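You operate a simulated robot arm through the tools that you are given. There is no shell and no other tool.

You run a simulated robot arm. Do the job below in one go: nothing can be reset, and whatever is moved stays where it is left.

## Task
Put things in order on the care bench. At the end: the grey grease tin is on the red tray; the blue thread cone stands where the green thread cone stood; the grey cup stands where the blue thread cone stood; the green thread cone stands where the grey grease tin stood; whatever was shut is shut again. Leave all else as you found it, and nothing knocked over.

It is judged by the outcome, as a careful person would: the job done as asked, and still so three seconds after it is handed in. It fails if anything else is knocked over, pushed out of place, dropped, spilled or broken.

## Robot
A 7-joint arm with a two-finger gripper, fixed in place. Base frame: the origin is at the foot of the arm, x ahead of it, y to its left, z up; the work surface is at about z = 0.88. Lengths are in m, angles in rad, forces in N, time in s.
With the tool pointing down near the work surface it reaches from about 0.34 to 0.72 m from the base axis. Its first joint turns from -1.152 to 1.152 rad. Payload 2.45 kg.
Tool frame: the origin (TCP) lies between the finger pads and is the grasp point; the fingertips stand 0.026 m ahead of it; z points along the fingers, y is the line along which they close. The gripper opens to 0.096 m. The gripper's body begins 0.069 m behind the TCP.
Orientation is that of the tool frame in the base frame, as [roll, pitch, yaw] about the fixed x, y, z axes, in that order (R = Rz(yaw) Ry(pitch) Rx(roll)). With the fingers straight down and closing along the base's y, the tool's x points along the base's -x, its y along +y and its z along -z.

## Interface
- The arm moves only by the tool jog_arm. Its argument "rows" is one flat list of numbers, 7 for each row, row after row: the shift along the tool's x, y, z in m, then the turn, a rotation vector about the tool's x, y, z in degrees, then the opening in per cent of the stroke, from 0 (shut) to 100 (fully open). In form: [tx, ty, tz, rx, ry, rz, hand, tx, ty, tz, rx, ry, rz, hand, ...]. A call has 1 to 20 rows; each row is the pose to reach, as a shift and turn from the pose commanded when the call began, along the tool's axes at that moment. Each row takes 0.2 s and may step no farther than 0.05 m and 0.15 rad from the row before; otherwise, or with a gripper value out of range, the whole call is refused. A pose out of reach is approached as far as the arm can. The call stops where the force on the tool passes 40 N (or 10 N more than at its start, if that is more) or the arm is blocked; 0.2 s more then pass. Each finger halts on what it meets, pressing with about 23 N; the grip force reading is that of the motor and also rises with nothing between the fingers. The clock runs only during rows and for 0.2 s after the last one: add rows that repeat a pose to give the fingers time. It gives the time, the measured TCP pose, the force on the tool (base axes), the opening and the grip force at its end, in the units of the frame above (readings bear some noise), with the torque about the TCP (base axes, N m) and any sound that the robot's microphone picked up.
- Cameras (640 x 400 px; columns grow to the right, rows downward): "scene" is fixed at [0.1741, -0.4036, 1.417]; the picture's right is [0.65, -0.76, 0.00], its down [-0.48, -0.41, -0.77] and it looks along [0.59, 0.50, -0.63] (base axes); focal length 327 px, centre (320, 200). "wrist" rides on the gripper at [0.082, 0.003, -0.098] in the tool frame; the picture's right is [-0.04, 1.00, 0.00], its down [-0.73, -0.03, -0.68] and it looks along [-0.68, -0.03, 0.73] (tool axes); focal length 256 px, centre (320, 200). There is no depth. A picture from a camera that has moved, and an enlarged one, comes with that camera's place and axes in the base frame and with its lens.
- grab_frame(camera): a new picture of that camera. The clock stands still meanwhile.
- inspect(camera, box): a new picture of the part [left, top, right, bottom] of that camera's present view, enlarged. The clock stands still meanwhile.
- job_done(): hands the job in; it is judged then, once.

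Places have to be worked out from the pictures, the camera data and where the tool is seen. Open the gripper and draw the arm clear of the work before you hand the job in, unless the task says otherwise.

The tools are called after ">>>" as name(argument=value, ...) on one line, values as JSON. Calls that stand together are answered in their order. jog_arm: Moves the arm, as the interface text tells. Its arguments: {"type":"object","properties":{"rows":{"type":"array"}},"required":["rows"]} The other tools are called the same way: grab_frame (camera) takes a picture; inspect (camera, box) takes an enlarged picture of a part of a camera's view; job_done () hands the job in.

At the start:

```text
time: 0.0
eef_pos: [0.4376, 0.0787, 1.1641]
orientation: [3.141, 0.0, 3.141]
contact_force: [0.7, -0.3, -0.5]
torque: [0.0, 0.03, -0.08]
grip_width: 0.096
finger_force: 0.2
```

scene: 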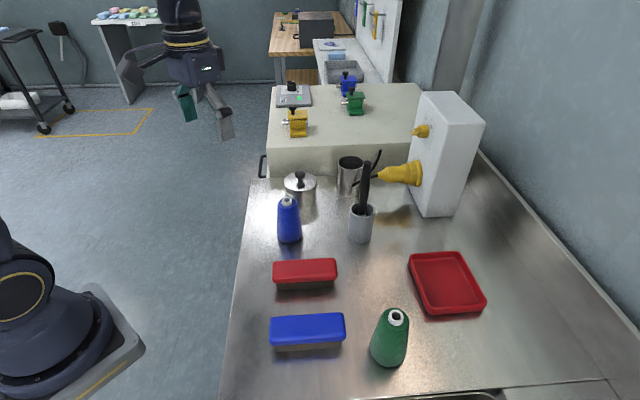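
wrist: 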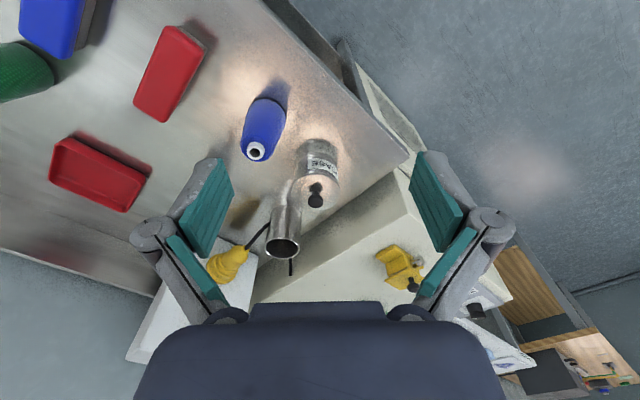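

I start by looking more closely at the bench, to identify the grease tin, the cup, the cones and the tray.

>>> inspect(camera="scene", box=[240, 70, 500, 250])

>>> inspect(camera="scene", box=[220, 220, 520, 400])

>>> inspect(camera="wrist", box=[160, 60, 480, 300])

```text
2.22 times, centred on (370, 160) of scene
camera zoom: at [0.1741, -0.4036, 1.417], right [0.65, -0.76, 0.0], down [-0.48, -0.41, -0.77], along [0.59, 0.5, -0.63], focal length 727 px, centre (209, 289)
```

zoom: 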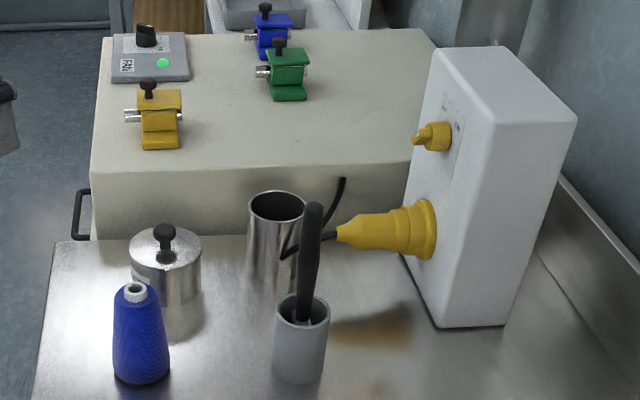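

```text
2.13 times, centred on (370, 310) of scene
camera zoom: at [0.1741, -0.4036, 1.417], right [0.65, -0.76, 0.0], down [-0.48, -0.41, -0.77], along [0.59, 0.5, -0.63], focal length 698 px, centre (213, -35)
```

zoom: 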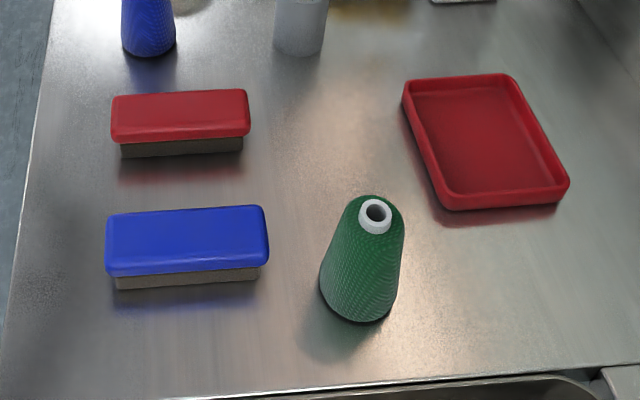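

```text
1.67 times, centred on (320, 180) of wrist
camera zoom: at [0.359, 0.0821, 1.2623], right [0.04, 1.0, 0.0], down [0.73, -0.03, 0.68], along [0.68, -0.03, -0.73], focal length 427 px, centre (320, 233)
```

zoom: 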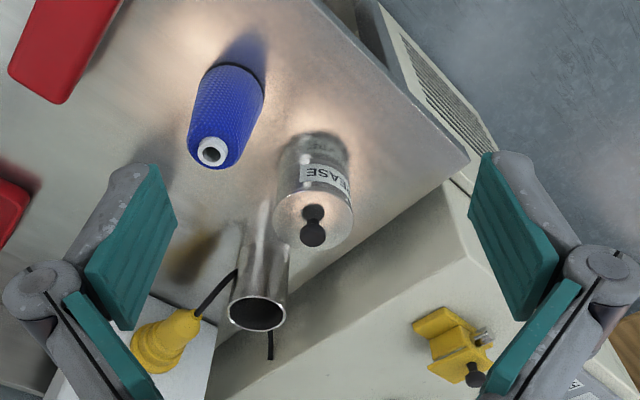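

Next I zoom in on the two cup-like objects and the surrounding machine, to decide which one is the "grey cup".

>>> inspect(camera="scene", box=[320, 140, 430, 250])

>>> inspect(camera="scene", box=[255, 150, 365, 250])

>>> inspect(camera="scene", box=[380, 90, 500, 220])

>>> inspect(camera="scene", box=[255, 70, 375, 150])

```text
3.64 times, centred on (375, 195) of scene
camera zoom: at [0.1741, -0.4036, 1.417], right [0.65, -0.76, 0.0], down [-0.48, -0.41, -0.77], along [0.59, 0.5, -0.63], focal length 1189 px, centre (120, 218)
```

zoom: 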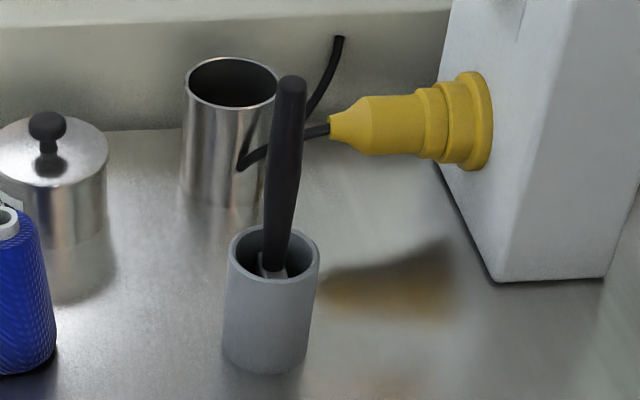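

```text
4.00 times, centred on (310, 200) of scene
camera zoom: at [0.1741, -0.4036, 1.417], right [0.65, -0.76, 0.0], down [-0.48, -0.41, -0.77], along [0.59, 0.5, -0.63], focal length 1308 px, centre (360, 200)
```

zoom: 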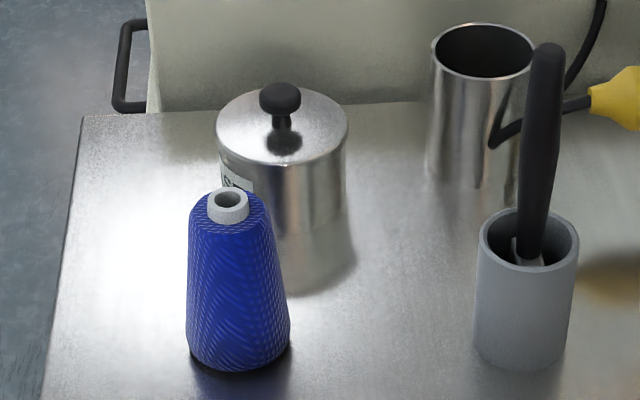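

```text
3.08 times, centred on (440, 155) of scene
camera zoom: at [0.1741, -0.4036, 1.417], right [0.65, -0.76, 0.0], down [-0.48, -0.41, -0.77], along [0.59, 0.5, -0.63], focal length 1006 px, centre (-49, 338)
```

zoom: 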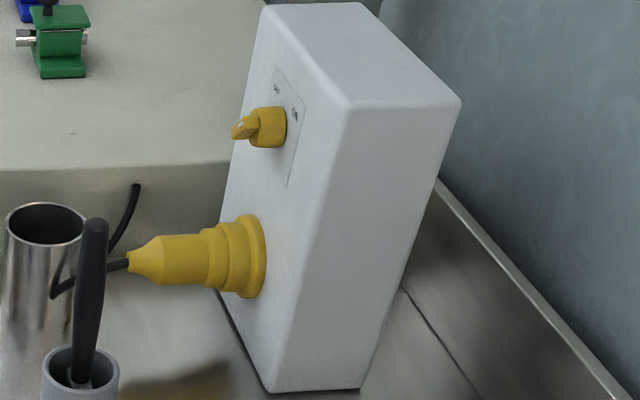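

```text
5.00 times, centred on (315, 110) of scene
camera zoom: at [0.1741, -0.4036, 1.417], right [0.65, -0.76, 0.0], down [-0.48, -0.41, -0.77], along [0.59, 0.5, -0.63], focal length 1635 px, centre (345, 650)
```

zoom: 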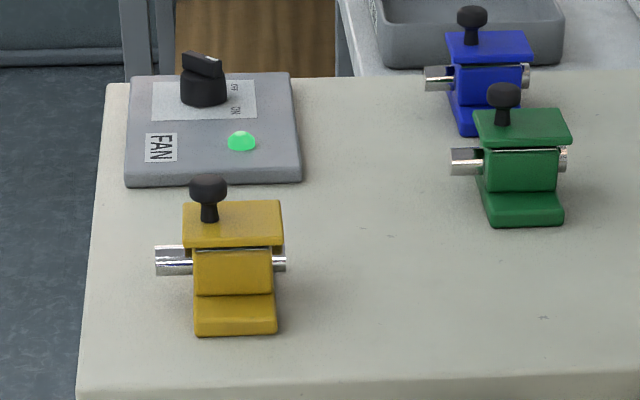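

The matte grey cup (with a black-handled tool in it) stands at roughly (0.63, -0.13); the steel tumbler further back is a different item by colour. I move the gripper toward the middle at height, to get a second viewpoint for locating things.

>>> jog_arm(rows=[-0.01, -0.04, -0.02, 0, 0, 0, 100, -0.02, -0.08, -0.03, 0, 0, 0, 100, -0.03, -0.12, -0.04, 0, 0, 0, 100, -0.04, -0.15, -0.05, 0, 0, 0, 100, -0.05, -0.18, -0.06, 0, 0, 0, 100, -0.05, -0.18, -0.06, 0, 0, 0, 100])

>>> grab_frame(camera="wrist")

>>> grab_frame(camera="scene")

```text
time: 1.4
eef_pos: [0.4861, -0.1008, 1.2224]
orientation: [-3.14, 0.002, -3.141]
contact_force: [-0.3, -0.9, -0.7]
torque: [-0.01, -0.01, -0.02]
grip_width: 0.0961
finger_force: 0.1
```

```text
taken
camera wrist: at [0.4068, -0.097, 1.3213], right [0.04, 1.0, 0.0], down [0.73, -0.03, 0.68], along [0.68, -0.03, -0.73], focal length 256 px, centre (320, 200)
```

wrist: 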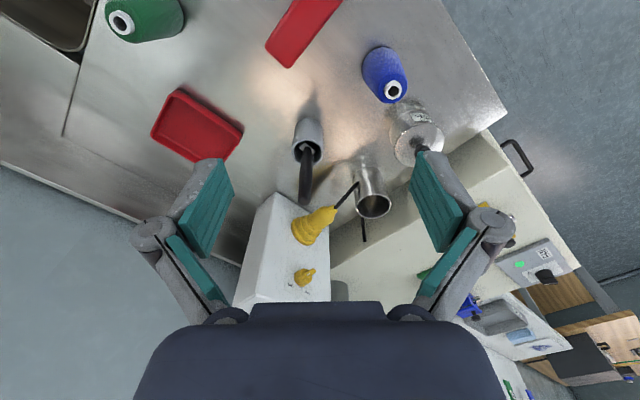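

```text
taken
```

scene: 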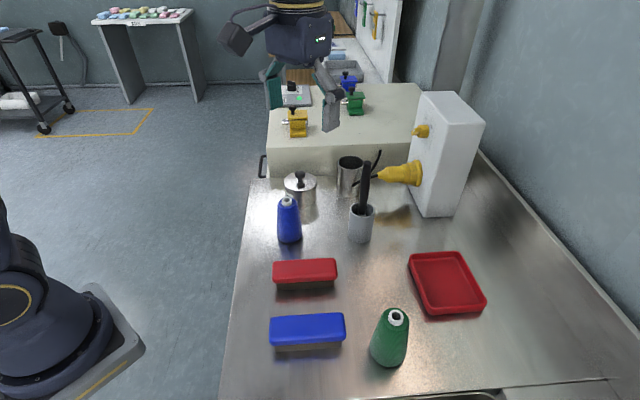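

I zoom in on the wrist view to measure positions more accurately.

>>> inspect(camera="wrist", box=[260, 20, 460, 220])

>>> inspect(camera="wrist", box=[90, 0, 290, 180])

```text
2.00 times, centred on (360, 120) of wrist
camera zoom: at [0.4068, -0.097, 1.3213], right [0.04, 1.0, 0.0], down [0.73, -0.03, 0.68], along [0.68, -0.03, -0.73], focal length 512 px, centre (240, 360)
```

zoom: 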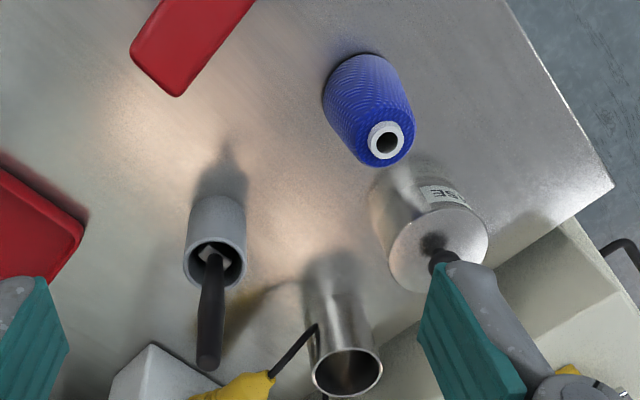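

```text
2.22 times, centred on (190, 90) of wrist
camera zoom: at [0.4068, -0.097, 1.3213], right [0.04, 1.0, 0.0], down [0.73, -0.03, 0.68], along [0.68, -0.03, -0.73], focal length 569 px, centre (609, 444)
```

zoom: 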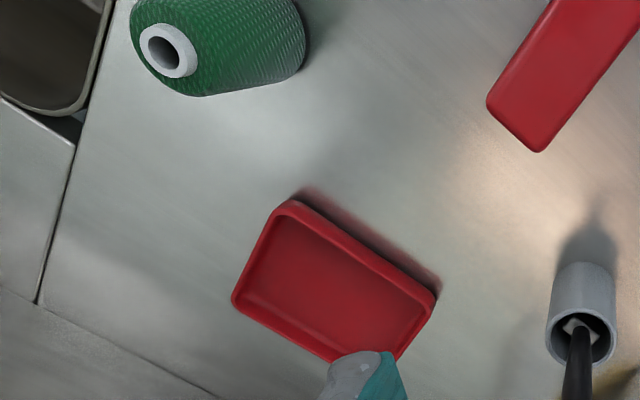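

Triangulating both views: tin ≈ (0.641, 0.060) Ø≈0.082, blue cone ≈ (0.533, -0.007), grey cup ≈ (0.636, -0.129) with a tool handle reaching z≈1.07, green cone ≈ (0.447, -0.320), tray centre ≈ (0.632, -0.333). I move over the tin at a safe height for a closer look.

>>> jog_arm(rows=[-0.026, 0.027, 0.0, 0, 0, 0, 100, -0.052, 0.054, 0.0, 0, 0, 0, 100, -0.078, 0.081, 0.02, 0, 0, 0, 100, -0.104, 0.108, 0.05, 0, 0, 0, 100, -0.13, 0.135, 0.08, 0, 0, 0, 100, -0.154, 0.161, 0.11, 0, 0, 0, 100, -0.154, 0.161, 0.11, 0, 0, 0, 100])

>>> grab_frame(camera="wrist")

>>> inspect(camera="scene", box=[240, 60, 400, 240])

```text
time: 3.0
eef_pos: [0.6434, 0.0614, 1.1121]
orientation: [3.142, -0.001, 3.141]
contact_force: [-0.5, 0.3, -0.5]
torque: [0.01, 0.01, -0.02]
grip_width: 0.0962
finger_force: 0.1
```

```text
taken
camera wrist: at [0.564, 0.0645, 1.2111], right [0.04, 1.0, 0.0], down [0.73, -0.03, 0.68], along [0.68, -0.03, -0.73], focal length 256 px, centre (320, 200)
```

wrist: 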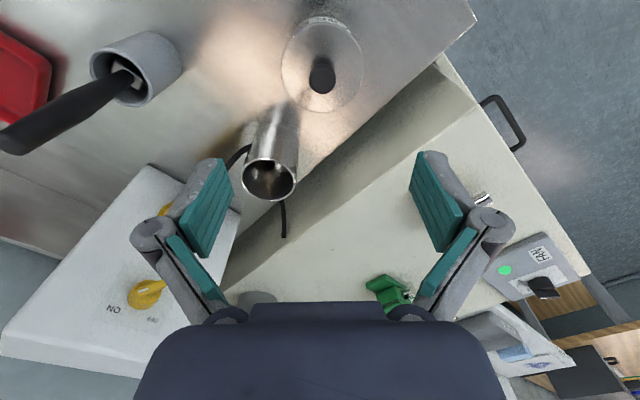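

```text
2.22 times, centred on (320, 150) of scene
camera zoom: at [0.1741, -0.4036, 1.417], right [0.65, -0.76, 0.0], down [-0.48, -0.41, -0.77], along [0.59, 0.5, -0.63], focal length 727 px, centre (320, 311)
```

zoom: 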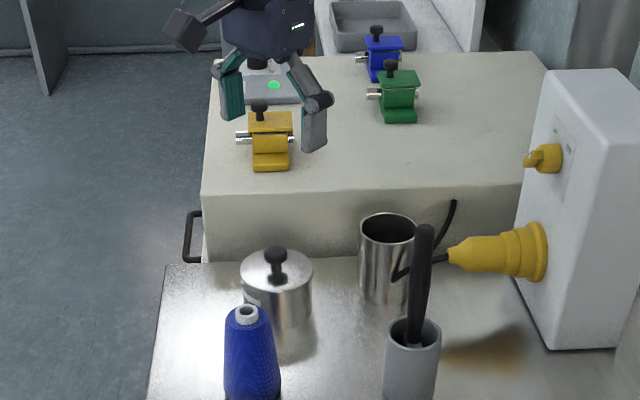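

The tin's lid appears nearly under the gripper; I zoom in to measure the remaining offset and see the lid rim.

>>> inspect(camera="wrist", box=[240, 0, 400, 130])

>>> inspect(camera="scene", box=[270, 160, 340, 225])

```text
3.08 times, centred on (320, 65) of wrist
camera zoom: at [0.564, 0.0645, 1.2111], right [0.04, 1.0, 0.0], down [0.73, -0.03, 0.68], along [0.68, -0.03, -0.73], focal length 788 px, centre (320, 615)
```

zoom: 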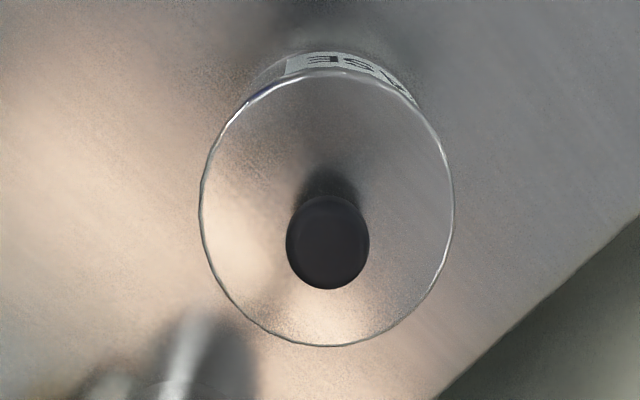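

```text
6.15 times, centred on (305, 192) of scene
camera zoom: at [0.1741, -0.4036, 1.417], right [0.65, -0.76, 0.0], down [-0.48, -0.41, -0.77], along [0.59, 0.5, -0.63], focal length 2013 px, centre (412, 246)
```

zoom: 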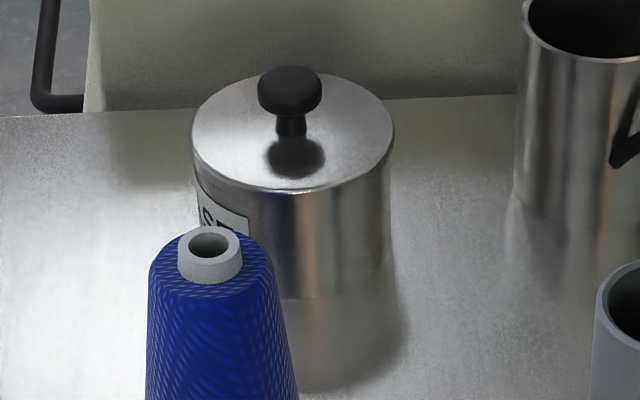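

The lid has a slight overhang over the tin's body, so a straight-down grip would hold only the lid. I will grip the body low with a tilted tool (about 45°), so I first back off, yaw -30° about base z at height, then tilt.

>>> jog_arm(rows=[0.02, 0.01, -0.02, 0, 0, 7.5, 100, 0.05, 0.03, -0.03, 0, 0, 15, 100, 0.08, 0.045, -0.03, 0, 0, 22.5, 100, 0.103, 0.059, -0.03, 0, 0, 30, 100, 0.103, 0.059, -0.03, 0, 0, 30, 100])

>>> jog_arm(rows=[0, 0, 0, 0, -7.5, 0, 100, 0, 0, 0, 0, -15, 0, 100, 0, 0, 0, 0, -22.5, 0, 100, 0, 0, 0, 0, -30, 0, 100, 0, 0, 0, 0, -37.5, 0, 100, 0, 0, 0, 0, -45, 0, 100, 0, 0, 0, 0, -45, 0, 100])

>>> grab_frame(camera="wrist")

>>> grab_frame(camera="scene")

```text
time: 4.2
eef_pos: [0.54, 0.1188, 1.1444]
orientation: [3.141, 0.0, 2.616]
contact_force: [-0.6, 0.4, 0.5]
torque: [-0.01, 0.02, 0.0]
grip_width: 0.0959
finger_force: 0.1
```

```text
time: 5.8
eef_pos: [0.5406, 0.1194, 1.1453]
orientation: [3.139, 0.786, 2.619]
contact_force: [-0.8, 0.6, -0.8]
torque: [0.0, 0.0, 0.03]
grip_width: 0.0959
finger_force: 0.1
```

```text
taken
camera wrist: at [0.4333, 0.1854, 1.156], right [0.52, 0.85, 0.03], down [0.02, -0.04, 1.0], along [0.85, -0.52, -0.04], focal length 256 px, centre (320, 200)
```

wrist: 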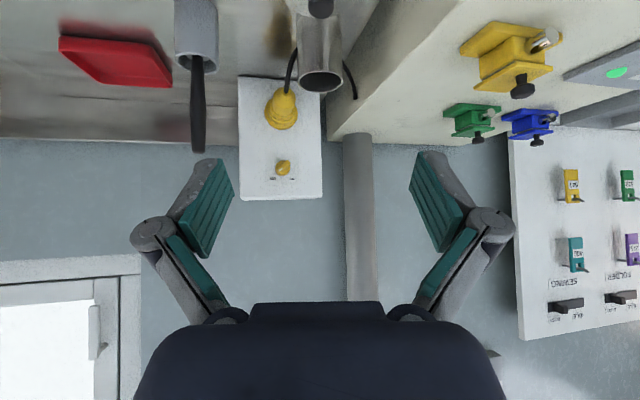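

```text
taken
```

scene: 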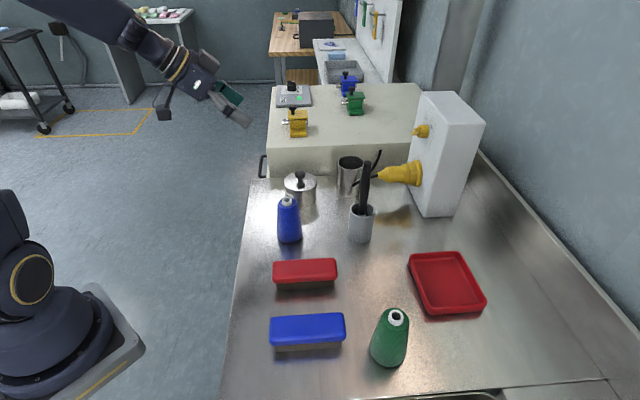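

The tilted pose is reached cleanly. I now go down to a stand-off about 0.10 m behind the tin along the tool axis and check alignment.

>>> jog_arm(rows=[0.023, 0.0, 0.032, 0, 0, 0, 100, 0.046, 0.0, 0.064, 0, 0, 0, 100, 0.069, 0.001, 0.096, 0, 0, 0, 100, 0.092, 0.001, 0.127, 0, 0, 0, 100, 0.092, 0.001, 0.127, 0, 0, 0, 100])

>>> grab_frame(camera="wrist")

>>> inspect(camera="scene", box=[200, 100, 400, 260])

```text
time: 7.0
eef_pos: [0.5624, 0.1088, 0.9866]
orientation: [3.141, 0.784, 2.617]
contact_force: [0.0, 0.2, -0.8]
torque: [0.01, -0.03, -0.02]
grip_width: 0.0962
finger_force: 0.0
```

```text
taken
camera wrist: at [0.4557, 0.1749, 0.9989], right [0.52, 0.85, 0.03], down [0.02, -0.05, 1.0], along [0.85, -0.52, -0.04], focal length 256 px, centre (320, 200)
```

wrist: 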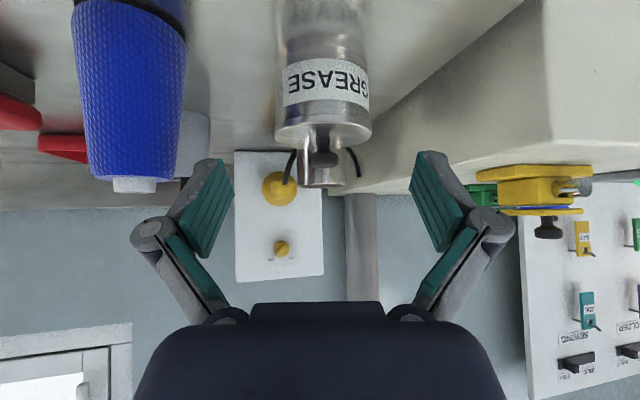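

```text
2.50 times, centred on (300, 180) of scene
camera zoom: at [0.1741, -0.4036, 1.417], right [0.65, -0.76, 0.0], down [-0.48, -0.41, -0.77], along [0.59, 0.5, -0.63], focal length 818 px, centre (370, 250)
```

zoom: 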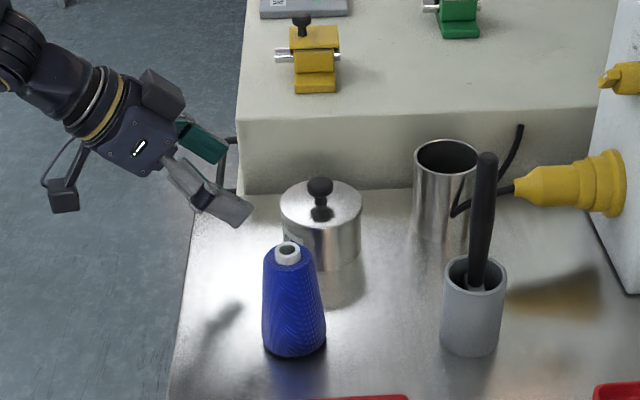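

The side-on view shows the tin clearly; I zoom in to measure lid overhang, heights and centring.

>>> inspect(camera="wrist", box=[240, 0, 410, 180])

```text
2.22 times, centred on (325, 90) of wrist
camera zoom: at [0.4557, 0.1749, 0.9989], right [0.52, 0.85, 0.03], down [0.02, -0.05, 1.0], along [0.85, -0.52, -0.04], focal length 569 px, centre (309, 444)
```

zoom: 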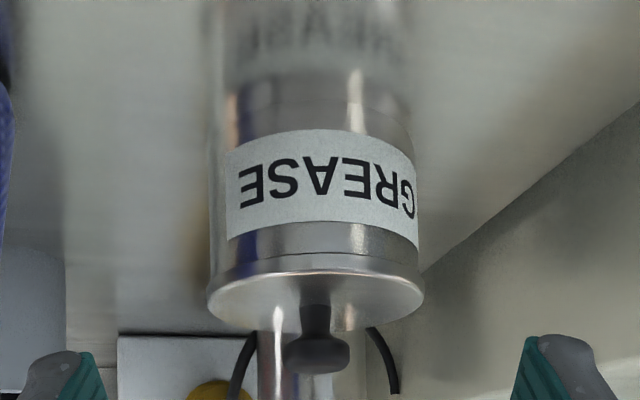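

The tin is centred between the fingers to about 1 mm; its lid underside is at z≈0.934 and overhangs ~2.5 mm. I advance 0.099 m along the tool axis, keeping the fingers open, to bracket the body below the lid.

>>> jog_arm(rows=[0, 0.0005, 0.025, 0, 0, 0, 100, 0, 0.001, 0.05, 0, 0, 0, 100, 0, 0.001, 0.07, 0, 0, 0, 100, 0, 0.001, 0.085, 0, 0, 0, 100, 0, 0.001, 0.098, 0, 0, 0, 100, 0, 0.001, 0.098, 0, 0, 0, 100])

>>> grab_frame(camera="wrist")

>>> inspect(camera="scene", box=[240, 140, 380, 240])

```text
time: 8.4
eef_pos: [0.6222, 0.0748, 0.9196]
orientation: [-3.141, 0.785, 2.618]
contact_force: [1.3, -0.6, 0.4]
torque: [-0.01, 0.01, 0.0]
grip_width: 0.0963
finger_force: 0.0
```

```text
taken
camera wrist: at [0.5153, 0.1405, 0.9314], right [0.52, 0.85, 0.03], down [0.02, -0.04, 1.0], along [0.85, -0.52, -0.04], focal length 256 px, centre (320, 200)
```

wrist: 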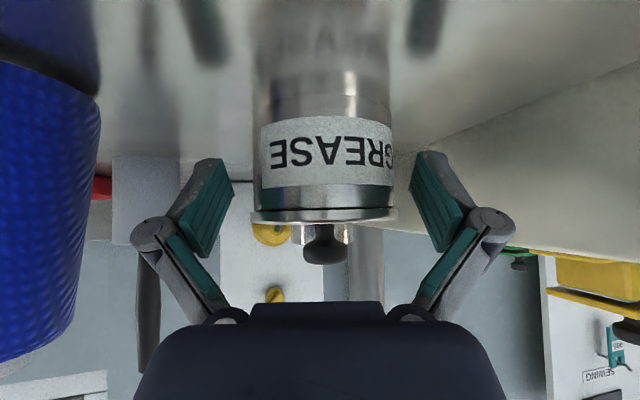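

```text
4.00 times, centred on (310, 190) of scene
camera zoom: at [0.1741, -0.4036, 1.417], right [0.65, -0.76, 0.0], down [-0.48, -0.41, -0.77], along [0.59, 0.5, -0.63], focal length 1308 px, centre (360, 240)
```

zoom: 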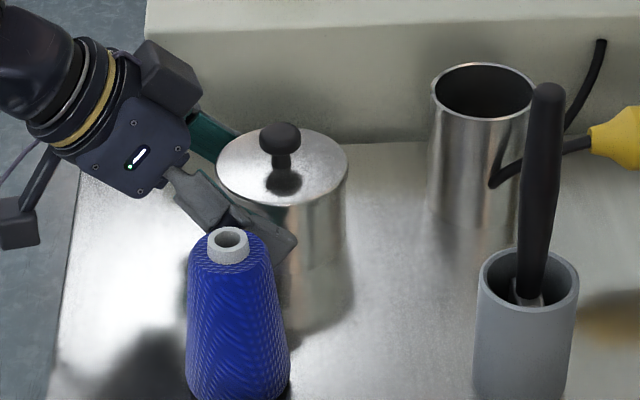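

Geometry from the apparent lid width says the TCP is ~0.021 m short of the tin axis; I advance 4 mm more along the tool axis and then close the fingers on the body.

>>> jog_arm(rows=[0, 0, 0.002, 0, 0, 0, 100, 0, 0, 0.004, 0, 0, 0, 100, 0, 0, 0.004, 0, 0, 0, 90, 0, 0, 0.004, 0, 0, 0, 82, 0, 0, 0.004, 0, 0, 0, 60, 0, 0, 0.004, 0, 0, 0, 40, 0, 0, 0.004, 0, 0, 0, 20, 0, 0, 0.004, 0, 0, 0, 0, 0, 0, 0.004, 0, 0, 0, 0])

>>> grab_frame(camera="wrist")

>>> inspect(camera="scene", box=[240, 140, 380, 240])

```text
time: 10.4
eef_pos: [0.6255, 0.0716, 0.9171]
orientation: [3.141, 0.786, 2.619]
contact_force: [0.8, 3.5, 4.2]
torque: [0.21, -0.13, 0.04]
grip_width: 0.0784
finger_force: 23.3
```

```text
taken
camera wrist: at [0.5181, 0.1386, 0.9287], right [0.52, 0.85, 0.03], down [0.02, -0.04, 1.0], along [0.85, -0.52, -0.04], focal length 256 px, centre (320, 200)
```

wrist: 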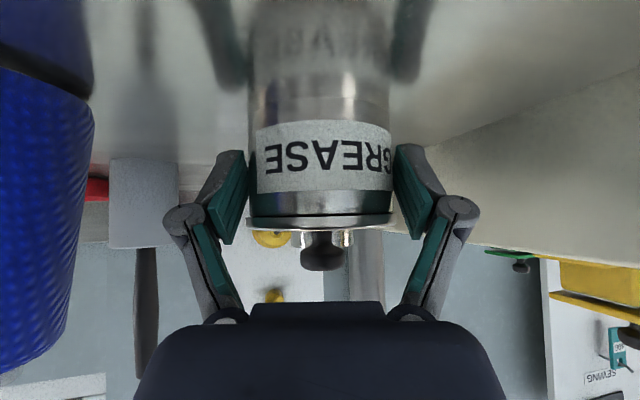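

```text
4.00 times, centred on (310, 190) of scene
camera zoom: at [0.174, -0.4035, 1.4171], right [0.65, -0.76, 0.0], down [-0.48, -0.41, -0.77], along [0.59, 0.5, -0.63], focal length 1308 px, centre (360, 240)
```

zoom: 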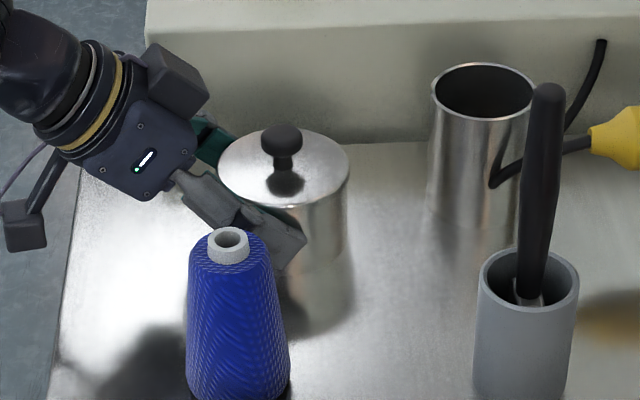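

Grip width 0.078 matches the body (the lid is 0.082), so the body is held. I lift 2 cm as a test and look for lid separation or slipping.

>>> jog_arm(rows=[-0.0035, 0, -0.0035, 0, 0, 0, 0, -0.007, 0, -0.007, 0, 0, 0, 0, -0.0105, 0, -0.0105, 0, 0, 0, 0, -0.0141, 0, -0.0141, 0, 0, 0, 0, -0.0141, 0, -0.0141, 0, 0, 0, 0])

>>> inspect(camera="wrist", box=[180, 0, 460, 280])

>>> inspect(camera="scene", box=[240, 140, 380, 240])

```text
time: 11.6
eef_pos: [0.6255, 0.0737, 0.9365]
orientation: [3.141, 0.787, 2.618]
contact_force: [1.0, -0.5, -2.9]
torque: [0.05, 0.06, 0.0]
grip_width: 0.0785
finger_force: 23.1
```

```text
1.43 times, centred on (320, 140) of wrist
camera zoom: at [0.518, 0.1394, 0.9494], right [0.52, 0.85, 0.03], down [0.02, -0.04, 1.0], along [0.85, -0.52, -0.04], focal length 366 px, centre (320, 286)
```

zoom: 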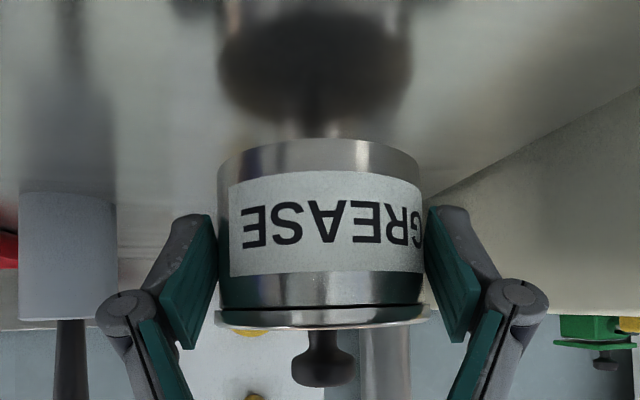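

```text
4.00 times, centred on (310, 190) of scene
camera zoom: at [0.1741, -0.4036, 1.417], right [0.65, -0.76, 0.0], down [-0.48, -0.41, -0.77], along [0.59, 0.5, -0.63], focal length 1308 px, centre (360, 240)
```

zoom: 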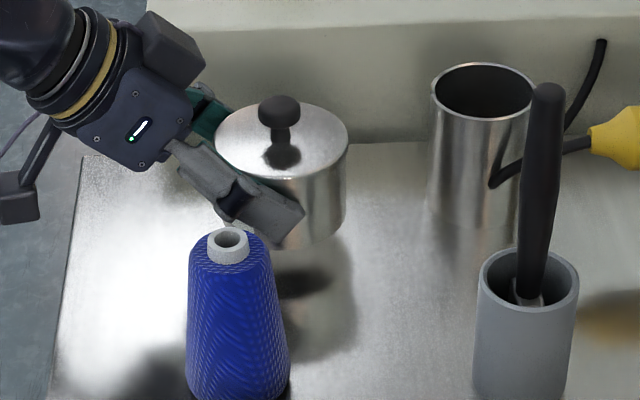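

The tin came up whole and level with its lid on. I raise it to about z = 1.17, clear of everything, and take a sharper look at the tray meanwhile.

>>> jog_arm(rows=[-0.021, 0, -0.021, 0, 0, 0, 0, -0.046, 0, -0.046, 0, 0, 0, 0, -0.0707, 0, -0.0707, 0, 0, 0, 0, -0.0915, -0.0015, -0.1065, 0, 0, 0, 0, -0.1135, -0.002, -0.1411, 0, 0, 0, 0, -0.1359, -0.003, -0.1751, 0, 0, 0, 0, -0.1455, -0.003, -0.1847, 0, 0, 0, 0])

>>> inspect(camera="scene", box=[395, 240, 500, 325])

>>> grab_frame(camera="scene")

```text
time: 13.2
eef_pos: [0.5995, 0.0824, 1.1702]
orientation: [3.141, 0.786, 2.62]
contact_force: [0.3, -0.2, -3.3]
torque: [0.04, 0.03, 0.02]
grip_width: 0.0784
finger_force: 22.5
```

```text
4.71 times, centred on (448, 282) of scene
camera zoom: at [0.1741, -0.4036, 1.417], right [0.65, -0.76, 0.0], down [-0.48, -0.41, -0.77], along [0.59, 0.5, -0.63], focal length 1539 px, centre (-280, -188)
```

zoom: 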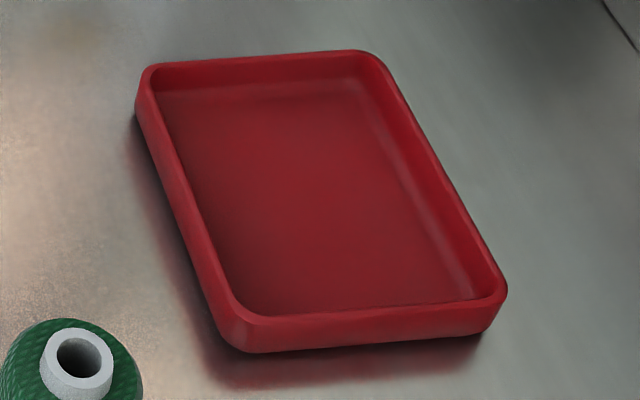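

```text
taken
```

scene: 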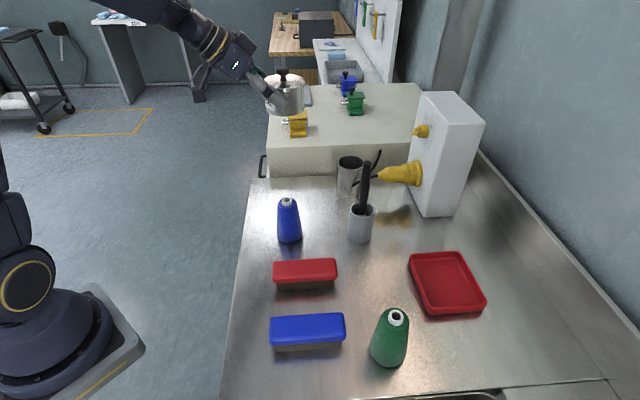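

Tray outline from the zoom: about 0.11 × 0.126 m, rim ≈ 0.017 high, centre ≈ (0.6345, -0.332). I carry the tin at z≈1.17 over to above the tray.

>>> jog_arm(rows=[-0.0094, -0.0313, 0.0094, 0, 0, 0, 0, -0.0189, -0.0625, 0.0189, 0, 0, 0, 0, -0.0283, -0.0938, 0.0283, 0, 0, 0, 0, -0.0377, -0.125, 0.0377, 0, 0, 0, 0, -0.0472, -0.1563, 0.0472, 0, 0, 0, 0, -0.0566, -0.1875, 0.0566, 0, 0, 0, 0, -0.0719, -0.2131, 0.0743, 0, 0, 0, 0, -0.0873, -0.2388, 0.092, 0, 0, 0, 0, -0.1026, -0.2644, 0.1097, 0, 0, 0, 0, -0.1179, -0.29, 0.1274, 0, 0, 0, 0, -0.1333, -0.3157, 0.1451, 0, 0, 0, 0, -0.1486, -0.3413, 0.1628, 0, 0, 0, 0, -0.1486, -0.3413, 0.1628, 0, 0, 0, 0])

>>> grab_frame(camera="scene")

>>> grab_frame(camera="wrist")

```text
time: 16.0
eef_pos: [0.6219, -0.3221, 1.1586]
orientation: [-3.142, 0.787, 2.617]
contact_force: [-0.1, 0.1, -2.5]
torque: [0.02, 0.04, 0.0]
grip_width: 0.0785
finger_force: 22.9
```

```text
taken
```

scene: 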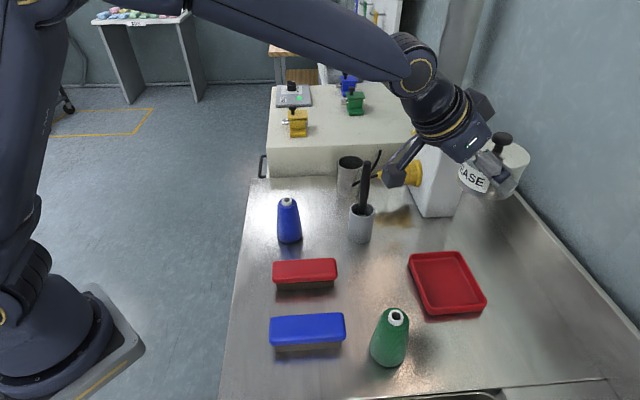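

```text
taken
camera wrist: at [0.5136, -0.2563, 1.1717], right [0.52, 0.85, 0.03], down [0.02, -0.05, 1.0], along [0.85, -0.52, -0.04], focal length 256 px, centre (320, 200)
```

wrist: 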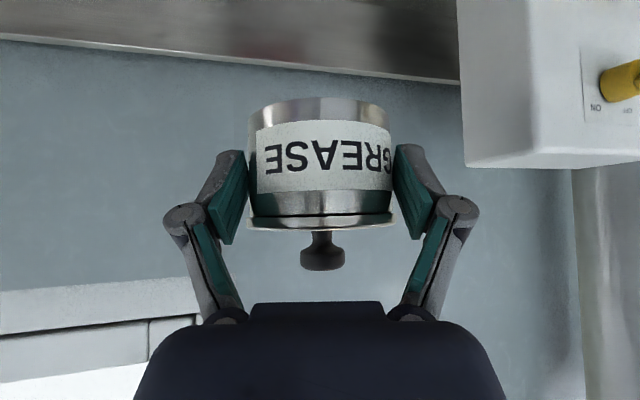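

The tin is level and secure above the tray area. I lower to about 5 cm above the tray and check its alignment in the scene view.

>>> jog_arm(rows=[0.027, -0.001, 0.027, 0, 0, 0, 0, 0.054, -0.001, 0.054, 0, 0, 0, 0, 0.081, -0.001, 0.081, 0, 0, 0, 0, 0.108, -0.001, 0.108, 0, 0, 0, 0, 0.134, -0.001, 0.134, 0, 0, 0, 0, 0.134, -0.001, 0.134, 0, 0, 0, 0])

>>> inspect(camera="scene", box=[350, 190, 530, 340])

>>> grab_frame(camera="wrist")

```text
time: 17.4
eef_pos: [0.621, -0.3254, 0.9678]
orientation: [-3.141, 0.784, 2.617]
contact_force: [0.0, 0.6, -3.5]
torque: [0.0, 0.04, 0.0]
grip_width: 0.0783
finger_force: 22.7
```

```text
2.67 times, centred on (440, 265) of scene
camera zoom: at [0.1741, -0.4036, 1.417], right [0.65, -0.76, 0.0], down [-0.48, -0.41, -0.77], along [0.59, 0.5, -0.63], focal length 872 px, centre (0, 27)
```

zoom: 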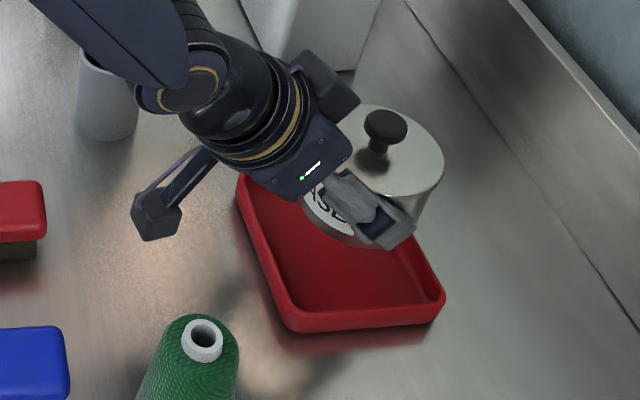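

```text
taken
camera wrist: at [0.5139, -0.2585, 0.9805], right [0.52, 0.85, 0.03], down [0.02, -0.04, 1.0], along [0.85, -0.52, -0.04], focal length 256 px, centre (320, 200)
```

wrist: 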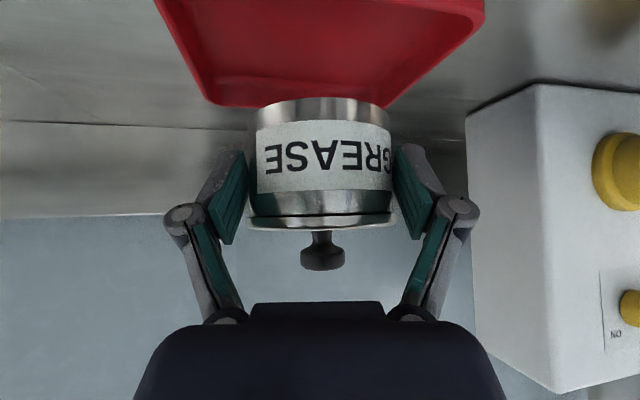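

I measure the lid's position more precisely against the tray.

>>> inspect(camera="scene", box=[410, 215, 520, 320])

```text
3.81 times, centred on (465, 268) of scene
camera zoom: at [0.1741, -0.4036, 1.417], right [0.65, -0.76, 0.0], down [-0.48, -0.41, -0.77], along [0.59, 0.5, -0.63], focal length 1246 px, centre (-232, -57)
```

zoom: 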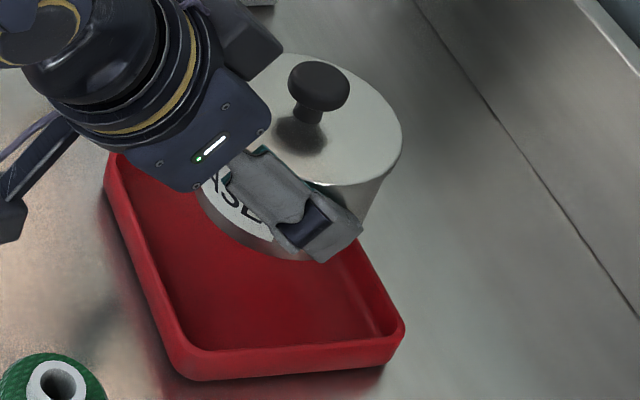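

I cross-check with the wrist view, where the tray's far edge and the tin are both visible.

>>> inspect(camera="wrist", box=[140, 0, 500, 240])

```text
1.67 times, centred on (320, 120) of wrist
camera zoom: at [0.5139, -0.2585, 0.9805], right [0.52, 0.85, 0.03], down [0.02, -0.04, 1.0], along [0.85, -0.52, -0.04], focal length 427 px, centre (320, 333)
```

zoom: 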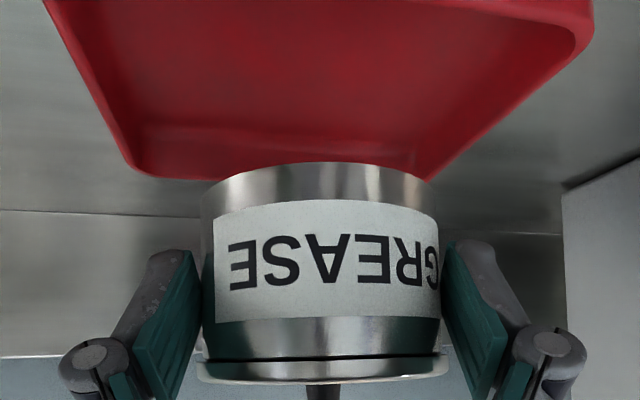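

Combining views, the tin is ~4 mm too far along the heading and ~2–3 mm to one side of the tray centre, well within margin but I correct it while lowering to just above the tray floor.

>>> jog_arm(rows=[0.008, 0.0015, 0.005, 0, 0, 0, 0, 0.017, 0.003, 0.0115, 0, 0, 0, 0, 0.025, 0.003, 0.0195, 0, 0, 0, 0, 0.03, 0.003, 0.0245, 0, 0, 0, 0, 0.0332, 0.003, 0.0276, 0, 0, 0, 0, 0.0332, 0.003, 0.0276, 0, 0, 0, 0])

>>> inspect(camera="wrist", box=[140, 0, 500, 240])

>>> inspect(camera="scene", box=[390, 215, 520, 330])

```text
time: 18.8
eef_pos: [0.6171, -0.3195, 0.9266]
orientation: [-3.141, 0.786, 2.618]
contact_force: [-0.7, 0.2, -4.3]
torque: [0.06, 0.11, -0.03]
grip_width: 0.0786
finger_force: 22.7
```

```text
1.67 times, centred on (320, 120) of wrist
camera zoom: at [0.5101, -0.2533, 0.9387], right [0.52, 0.85, 0.03], down [0.02, -0.04, 1.0], along [0.85, -0.52, -0.04], focal length 427 px, centre (320, 333)
```

zoom: 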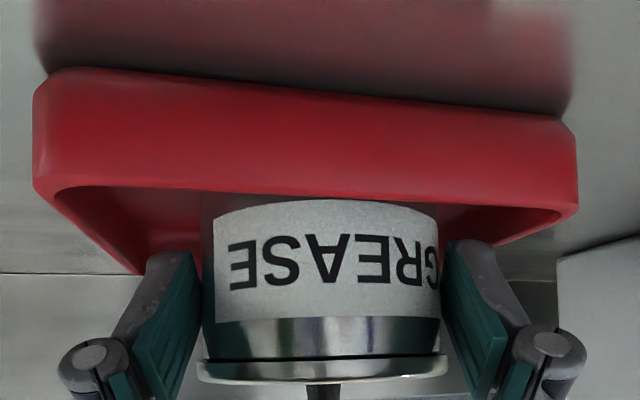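

```text
3.48 times, centred on (455, 272) of scene
camera zoom: at [0.1741, -0.4036, 1.417], right [0.65, -0.76, 0.0], down [-0.48, -0.41, -0.77], along [0.59, 0.5, -0.63], focal length 1138 px, centre (-150, -52)
```

zoom: 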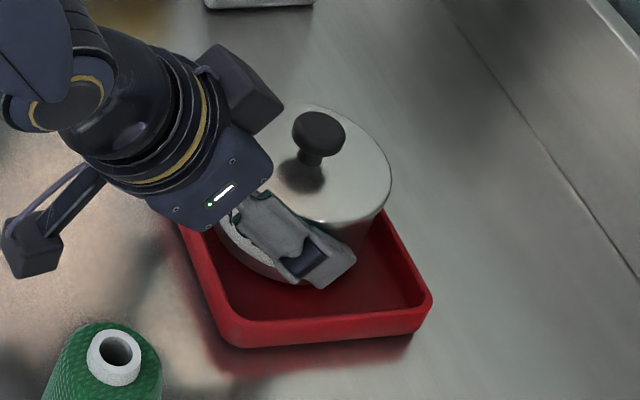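

The wrist view shows the tray rim is really at z≈0.905, which moves the tray-centre estimate to ≈ (0.628, -0.333). I nudge the tin ~5 mm toward the base accordingly and go down 3 mm.

>>> jog_arm(rows=[0.0015, -0.0015, -0.0015, 0, 0, 0, 0, 0.0029, -0.003, -0.0029, 0, 0, 0, 0, 0.004, -0.003, -0.0018, 0, 0, 0, 0, 0.005, -0.003, -0.0008, 0, 0, 0, 0, 0.005, -0.003, -0.0008, 0, 0, 0, 0])

>>> inspect(camera="wrist", box=[140, 0, 500, 240])

>>> inspect(camera="scene", box=[390, 215, 520, 330])

```text
time: 20.0
eef_pos: [0.6127, -0.319, 0.9251]
orientation: [-3.14, 0.786, 2.62]
contact_force: [-1.1, -0.5, -4.1]
torque: [0.08, 0.08, -0.03]
grip_width: 0.0785
finger_force: 22.5
```

```text
1.67 times, centred on (320, 120) of wrist
camera zoom: at [0.5045, -0.253, 0.9364], right [0.52, 0.85, 0.03], down [0.02, -0.04, 1.0], along [0.85, -0.52, -0.04], focal length 427 px, centre (320, 333)
```

zoom: 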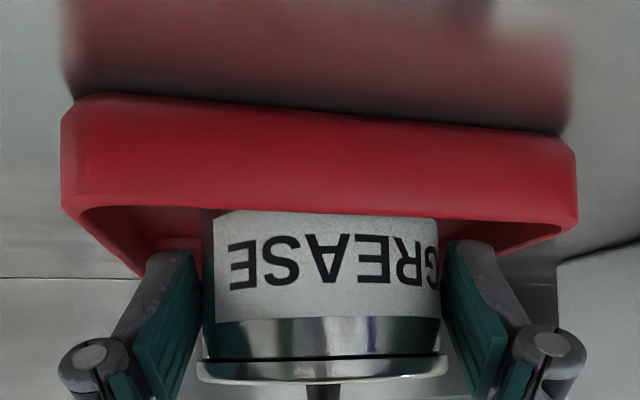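

```text
3.48 times, centred on (455, 272) of scene
camera zoom: at [0.1741, -0.4036, 1.417], right [0.65, -0.76, 0.0], down [-0.48, -0.41, -0.77], along [0.59, 0.5, -0.63], focal length 1138 px, centre (-150, -52)
```

zoom: 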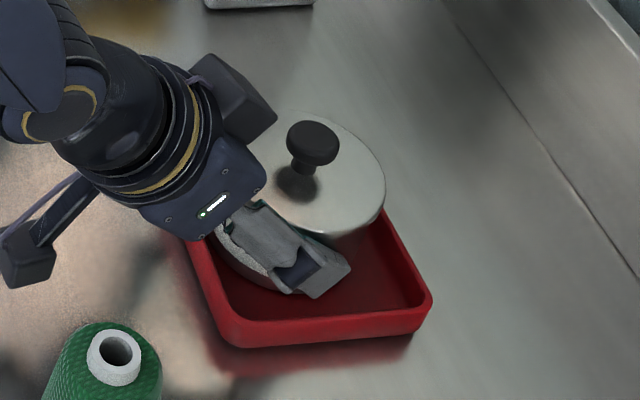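

Centred within a couple of millimetres by both views. I lower in 1 mm steps, watching for the weight to transfer to the tray floor.

>>> jog_arm(rows=[0.0007, 0, 0.0007, 0, 0, 0, 0, 0.0014, 0, 0.0014, 0, 0, 0, 0, 0.0021, 0, 0.0021, 0, 0, 0, 0, 0.0021, 0, 0.0021, 0, 0, 0, 0])

```text
time: 21.0
eef_pos: [0.6117, -0.3189, 0.9218]
orientation: [3.141, 0.788, 2.618]
contact_force: [-0.8, -0.1, -1.6]
torque: [0.05, 0.01, 0.0]
grip_width: 0.0786
finger_force: 23.0
```

Force is dropping slightly; I go down another 2 mm in small steps.

>>> jog_arm(rows=[0.0007, 0, 0.0007, 0, 0, 0, 0, 0.0007, 0, 0.0007, 0, 0, 0, 0, 0.0014, 0, 0.0014, 0, 0, 0, 0, 0.0014, 0, 0.0014, 0, 0, 0, 0])

```text
time: 22.0
eef_pos: [0.6138, -0.3192, 0.9208]
orientation: [-3.141, 0.788, 2.619]
contact_force: [-2.1, 1.9, 12.5]
torque: [0.0, -0.1, -0.02]
grip_width: 0.0785
finger_force: 23.2
```

The tin is firmly on the tray floor (+12 N). I ease off slightly, open the fingers only ~2–3 mm per side, and look before retreating.

>>> jog_arm(rows=[-0.0005, 0, -0.0005, 0, 0, 0, 0, -0.0005, 0, -0.0005, 0, 0, 0, 0, -0.0005, 0, -0.0005, 0, 0, 0, 83, -0.0005, 0, -0.0005, 0, 0, 0, 86, -0.0005, 0, -0.0005, 0, 0, 0, 86, -0.0005, 0, -0.0005, 0, 0, 0, 86])

>>> inspect(camera="wrist", box=[140, 0, 500, 240])

>>> inspect(camera="scene", box=[390, 215, 520, 330])

```text
time: 23.4
eef_pos: [0.6123, -0.3193, 0.9197]
orientation: [-3.141, 0.787, 2.618]
contact_force: [-0.1, 0.0, 0.4]
torque: [0.01, -0.01, -0.04]
grip_width: 0.0824
finger_force: 0.0
```

```text
1.67 times, centred on (320, 120) of wrist
camera zoom: at [0.5054, -0.2526, 0.9329], right [0.52, 0.85, 0.03], down [0.02, -0.04, 1.0], along [0.85, -0.52, -0.04], focal length 427 px, centre (320, 333)
```

zoom: 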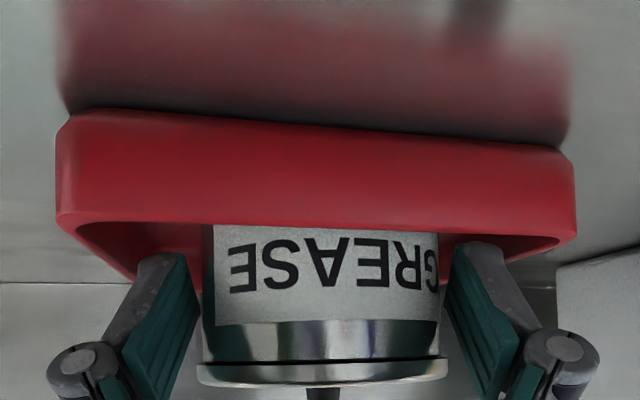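

```text
3.48 times, centred on (455, 272) of scene
camera zoom: at [0.1741, -0.4036, 1.417], right [0.65, -0.76, 0.0], down [-0.48, -0.41, -0.77], along [0.59, 0.5, -0.63], focal length 1138 px, centre (-150, -52)
```

zoom: 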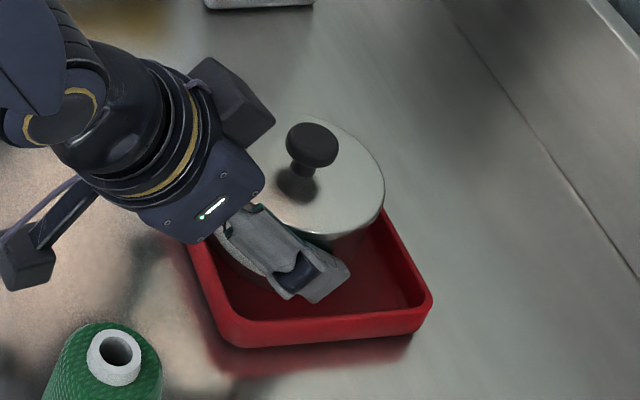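

The fingers are free (zero force) and the tin stands in the tray with its lid on. I retreat backwards along the tool axis, widening the fingers as they clear the rim, then go up.

>>> jog_arm(rows=[0, 0, -0.008, 0, 0, 0, 86, 0, 0, -0.018, 0, 0, 0, 86, 0, 0, -0.03, 0, 0, 0, 88, 0, 0, -0.05, 0, 0, 0, 95, -0.01, 0, -0.075, 0, 0, 0, 100, -0.035, 0, -0.1, 0, 0, 0, 100, -0.06, 0, -0.125, 0, 0, 0, 100, -0.085, 0, -0.15, 0, 0, 0, 100, -0.11, 0, -0.175, 0, 0, 0, 100, -0.11, 0, -0.175, 0, 0, 0, 100])

>>> grab_frame(camera="scene")

>>> grab_frame(camera="wrist")

```text
time: 25.6
eef_pos: [0.5732, -0.2961, 1.1234]
orientation: [3.14, 0.786, 2.618]
contact_force: [-0.4, -0.1, -0.3]
torque: [0.02, -0.01, 0.03]
grip_width: 0.096
finger_force: 0.1
```

```text
taken
```

scene: 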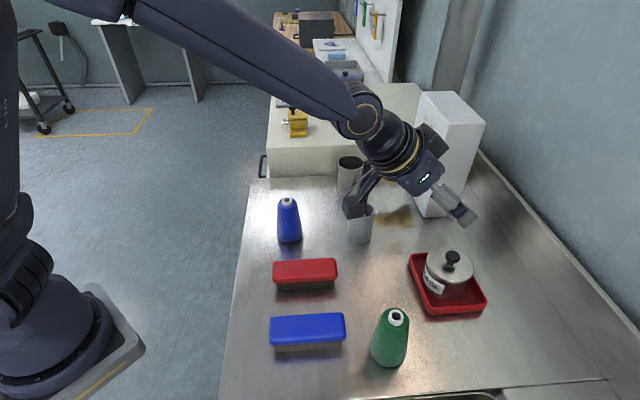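

```text
taken
camera wrist: at [0.4654, -0.2295, 1.1345], right [0.52, 0.85, 0.03], down [0.02, -0.04, 1.0], along [0.85, -0.52, -0.04], focal length 256 px, centre (320, 200)
```

wrist: 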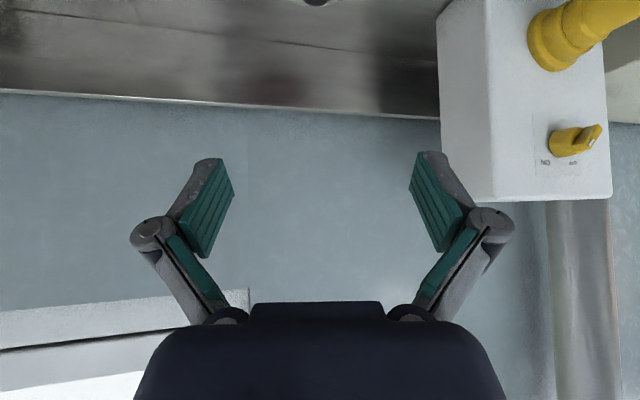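

The tin sits squarely on the tray with lid on. Next is the green cone: I bring the tool upright again (keeping the yaw) and move above it.

>>> jog_arm(rows=[0.0106, -0.014, -0.0122, 0, 7.5, 0, 100, 0.0212, -0.028, -0.0245, 0, 15, 0, 100, 0.0318, -0.042, -0.0367, 0, 22.5, 0, 100, 0.0425, -0.0559, -0.049, 0, 30, 0, 100, 0.0531, -0.0698, -0.0612, 0, 37.5, 0, 100, 0.0637, -0.0838, -0.0735, 0, 45, 0, 100, 0.0637, -0.0838, -0.0735, 0, 45, 0, 100])

>>> grab_frame(camera="wrist")

>>> inspect(camera="scene", box=[240, 240, 500, 400])

```text
time: 27.2
eef_pos: [0.4461, -0.3203, 1.1293]
orientation: [-3.139, -0.002, 2.618]
contact_force: [0.0, -0.1, 0.4]
torque: [0.01, 0.0, 0.0]
grip_width: 0.0963
finger_force: 0.2
```

```text
taken
camera wrist: at [0.3789, -0.2777, 1.228], right [0.53, 0.85, 0.0], down [0.62, -0.39, 0.68], along [0.57, -0.36, -0.73], focal length 256 px, centre (320, 200)
```

wrist: 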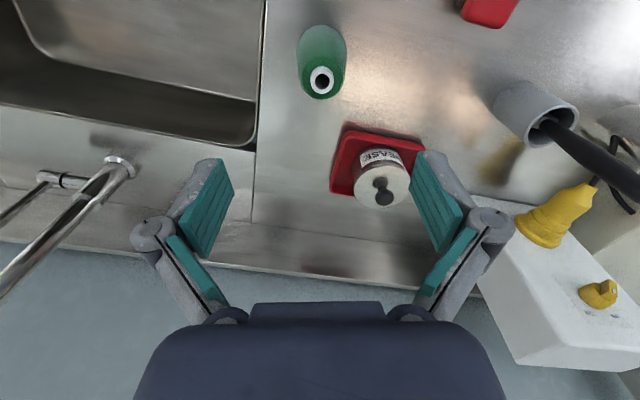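

```text
2.46 times, centred on (370, 320) of scene
camera zoom: at [0.1741, -0.4036, 1.417], right [0.65, -0.76, 0.0], down [-0.48, -0.41, -0.77], along [0.59, 0.5, -0.63], focal length 805 px, centre (197, -95)
```

zoom: 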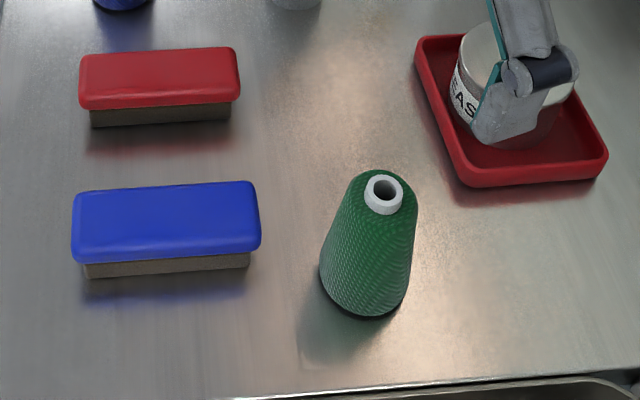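

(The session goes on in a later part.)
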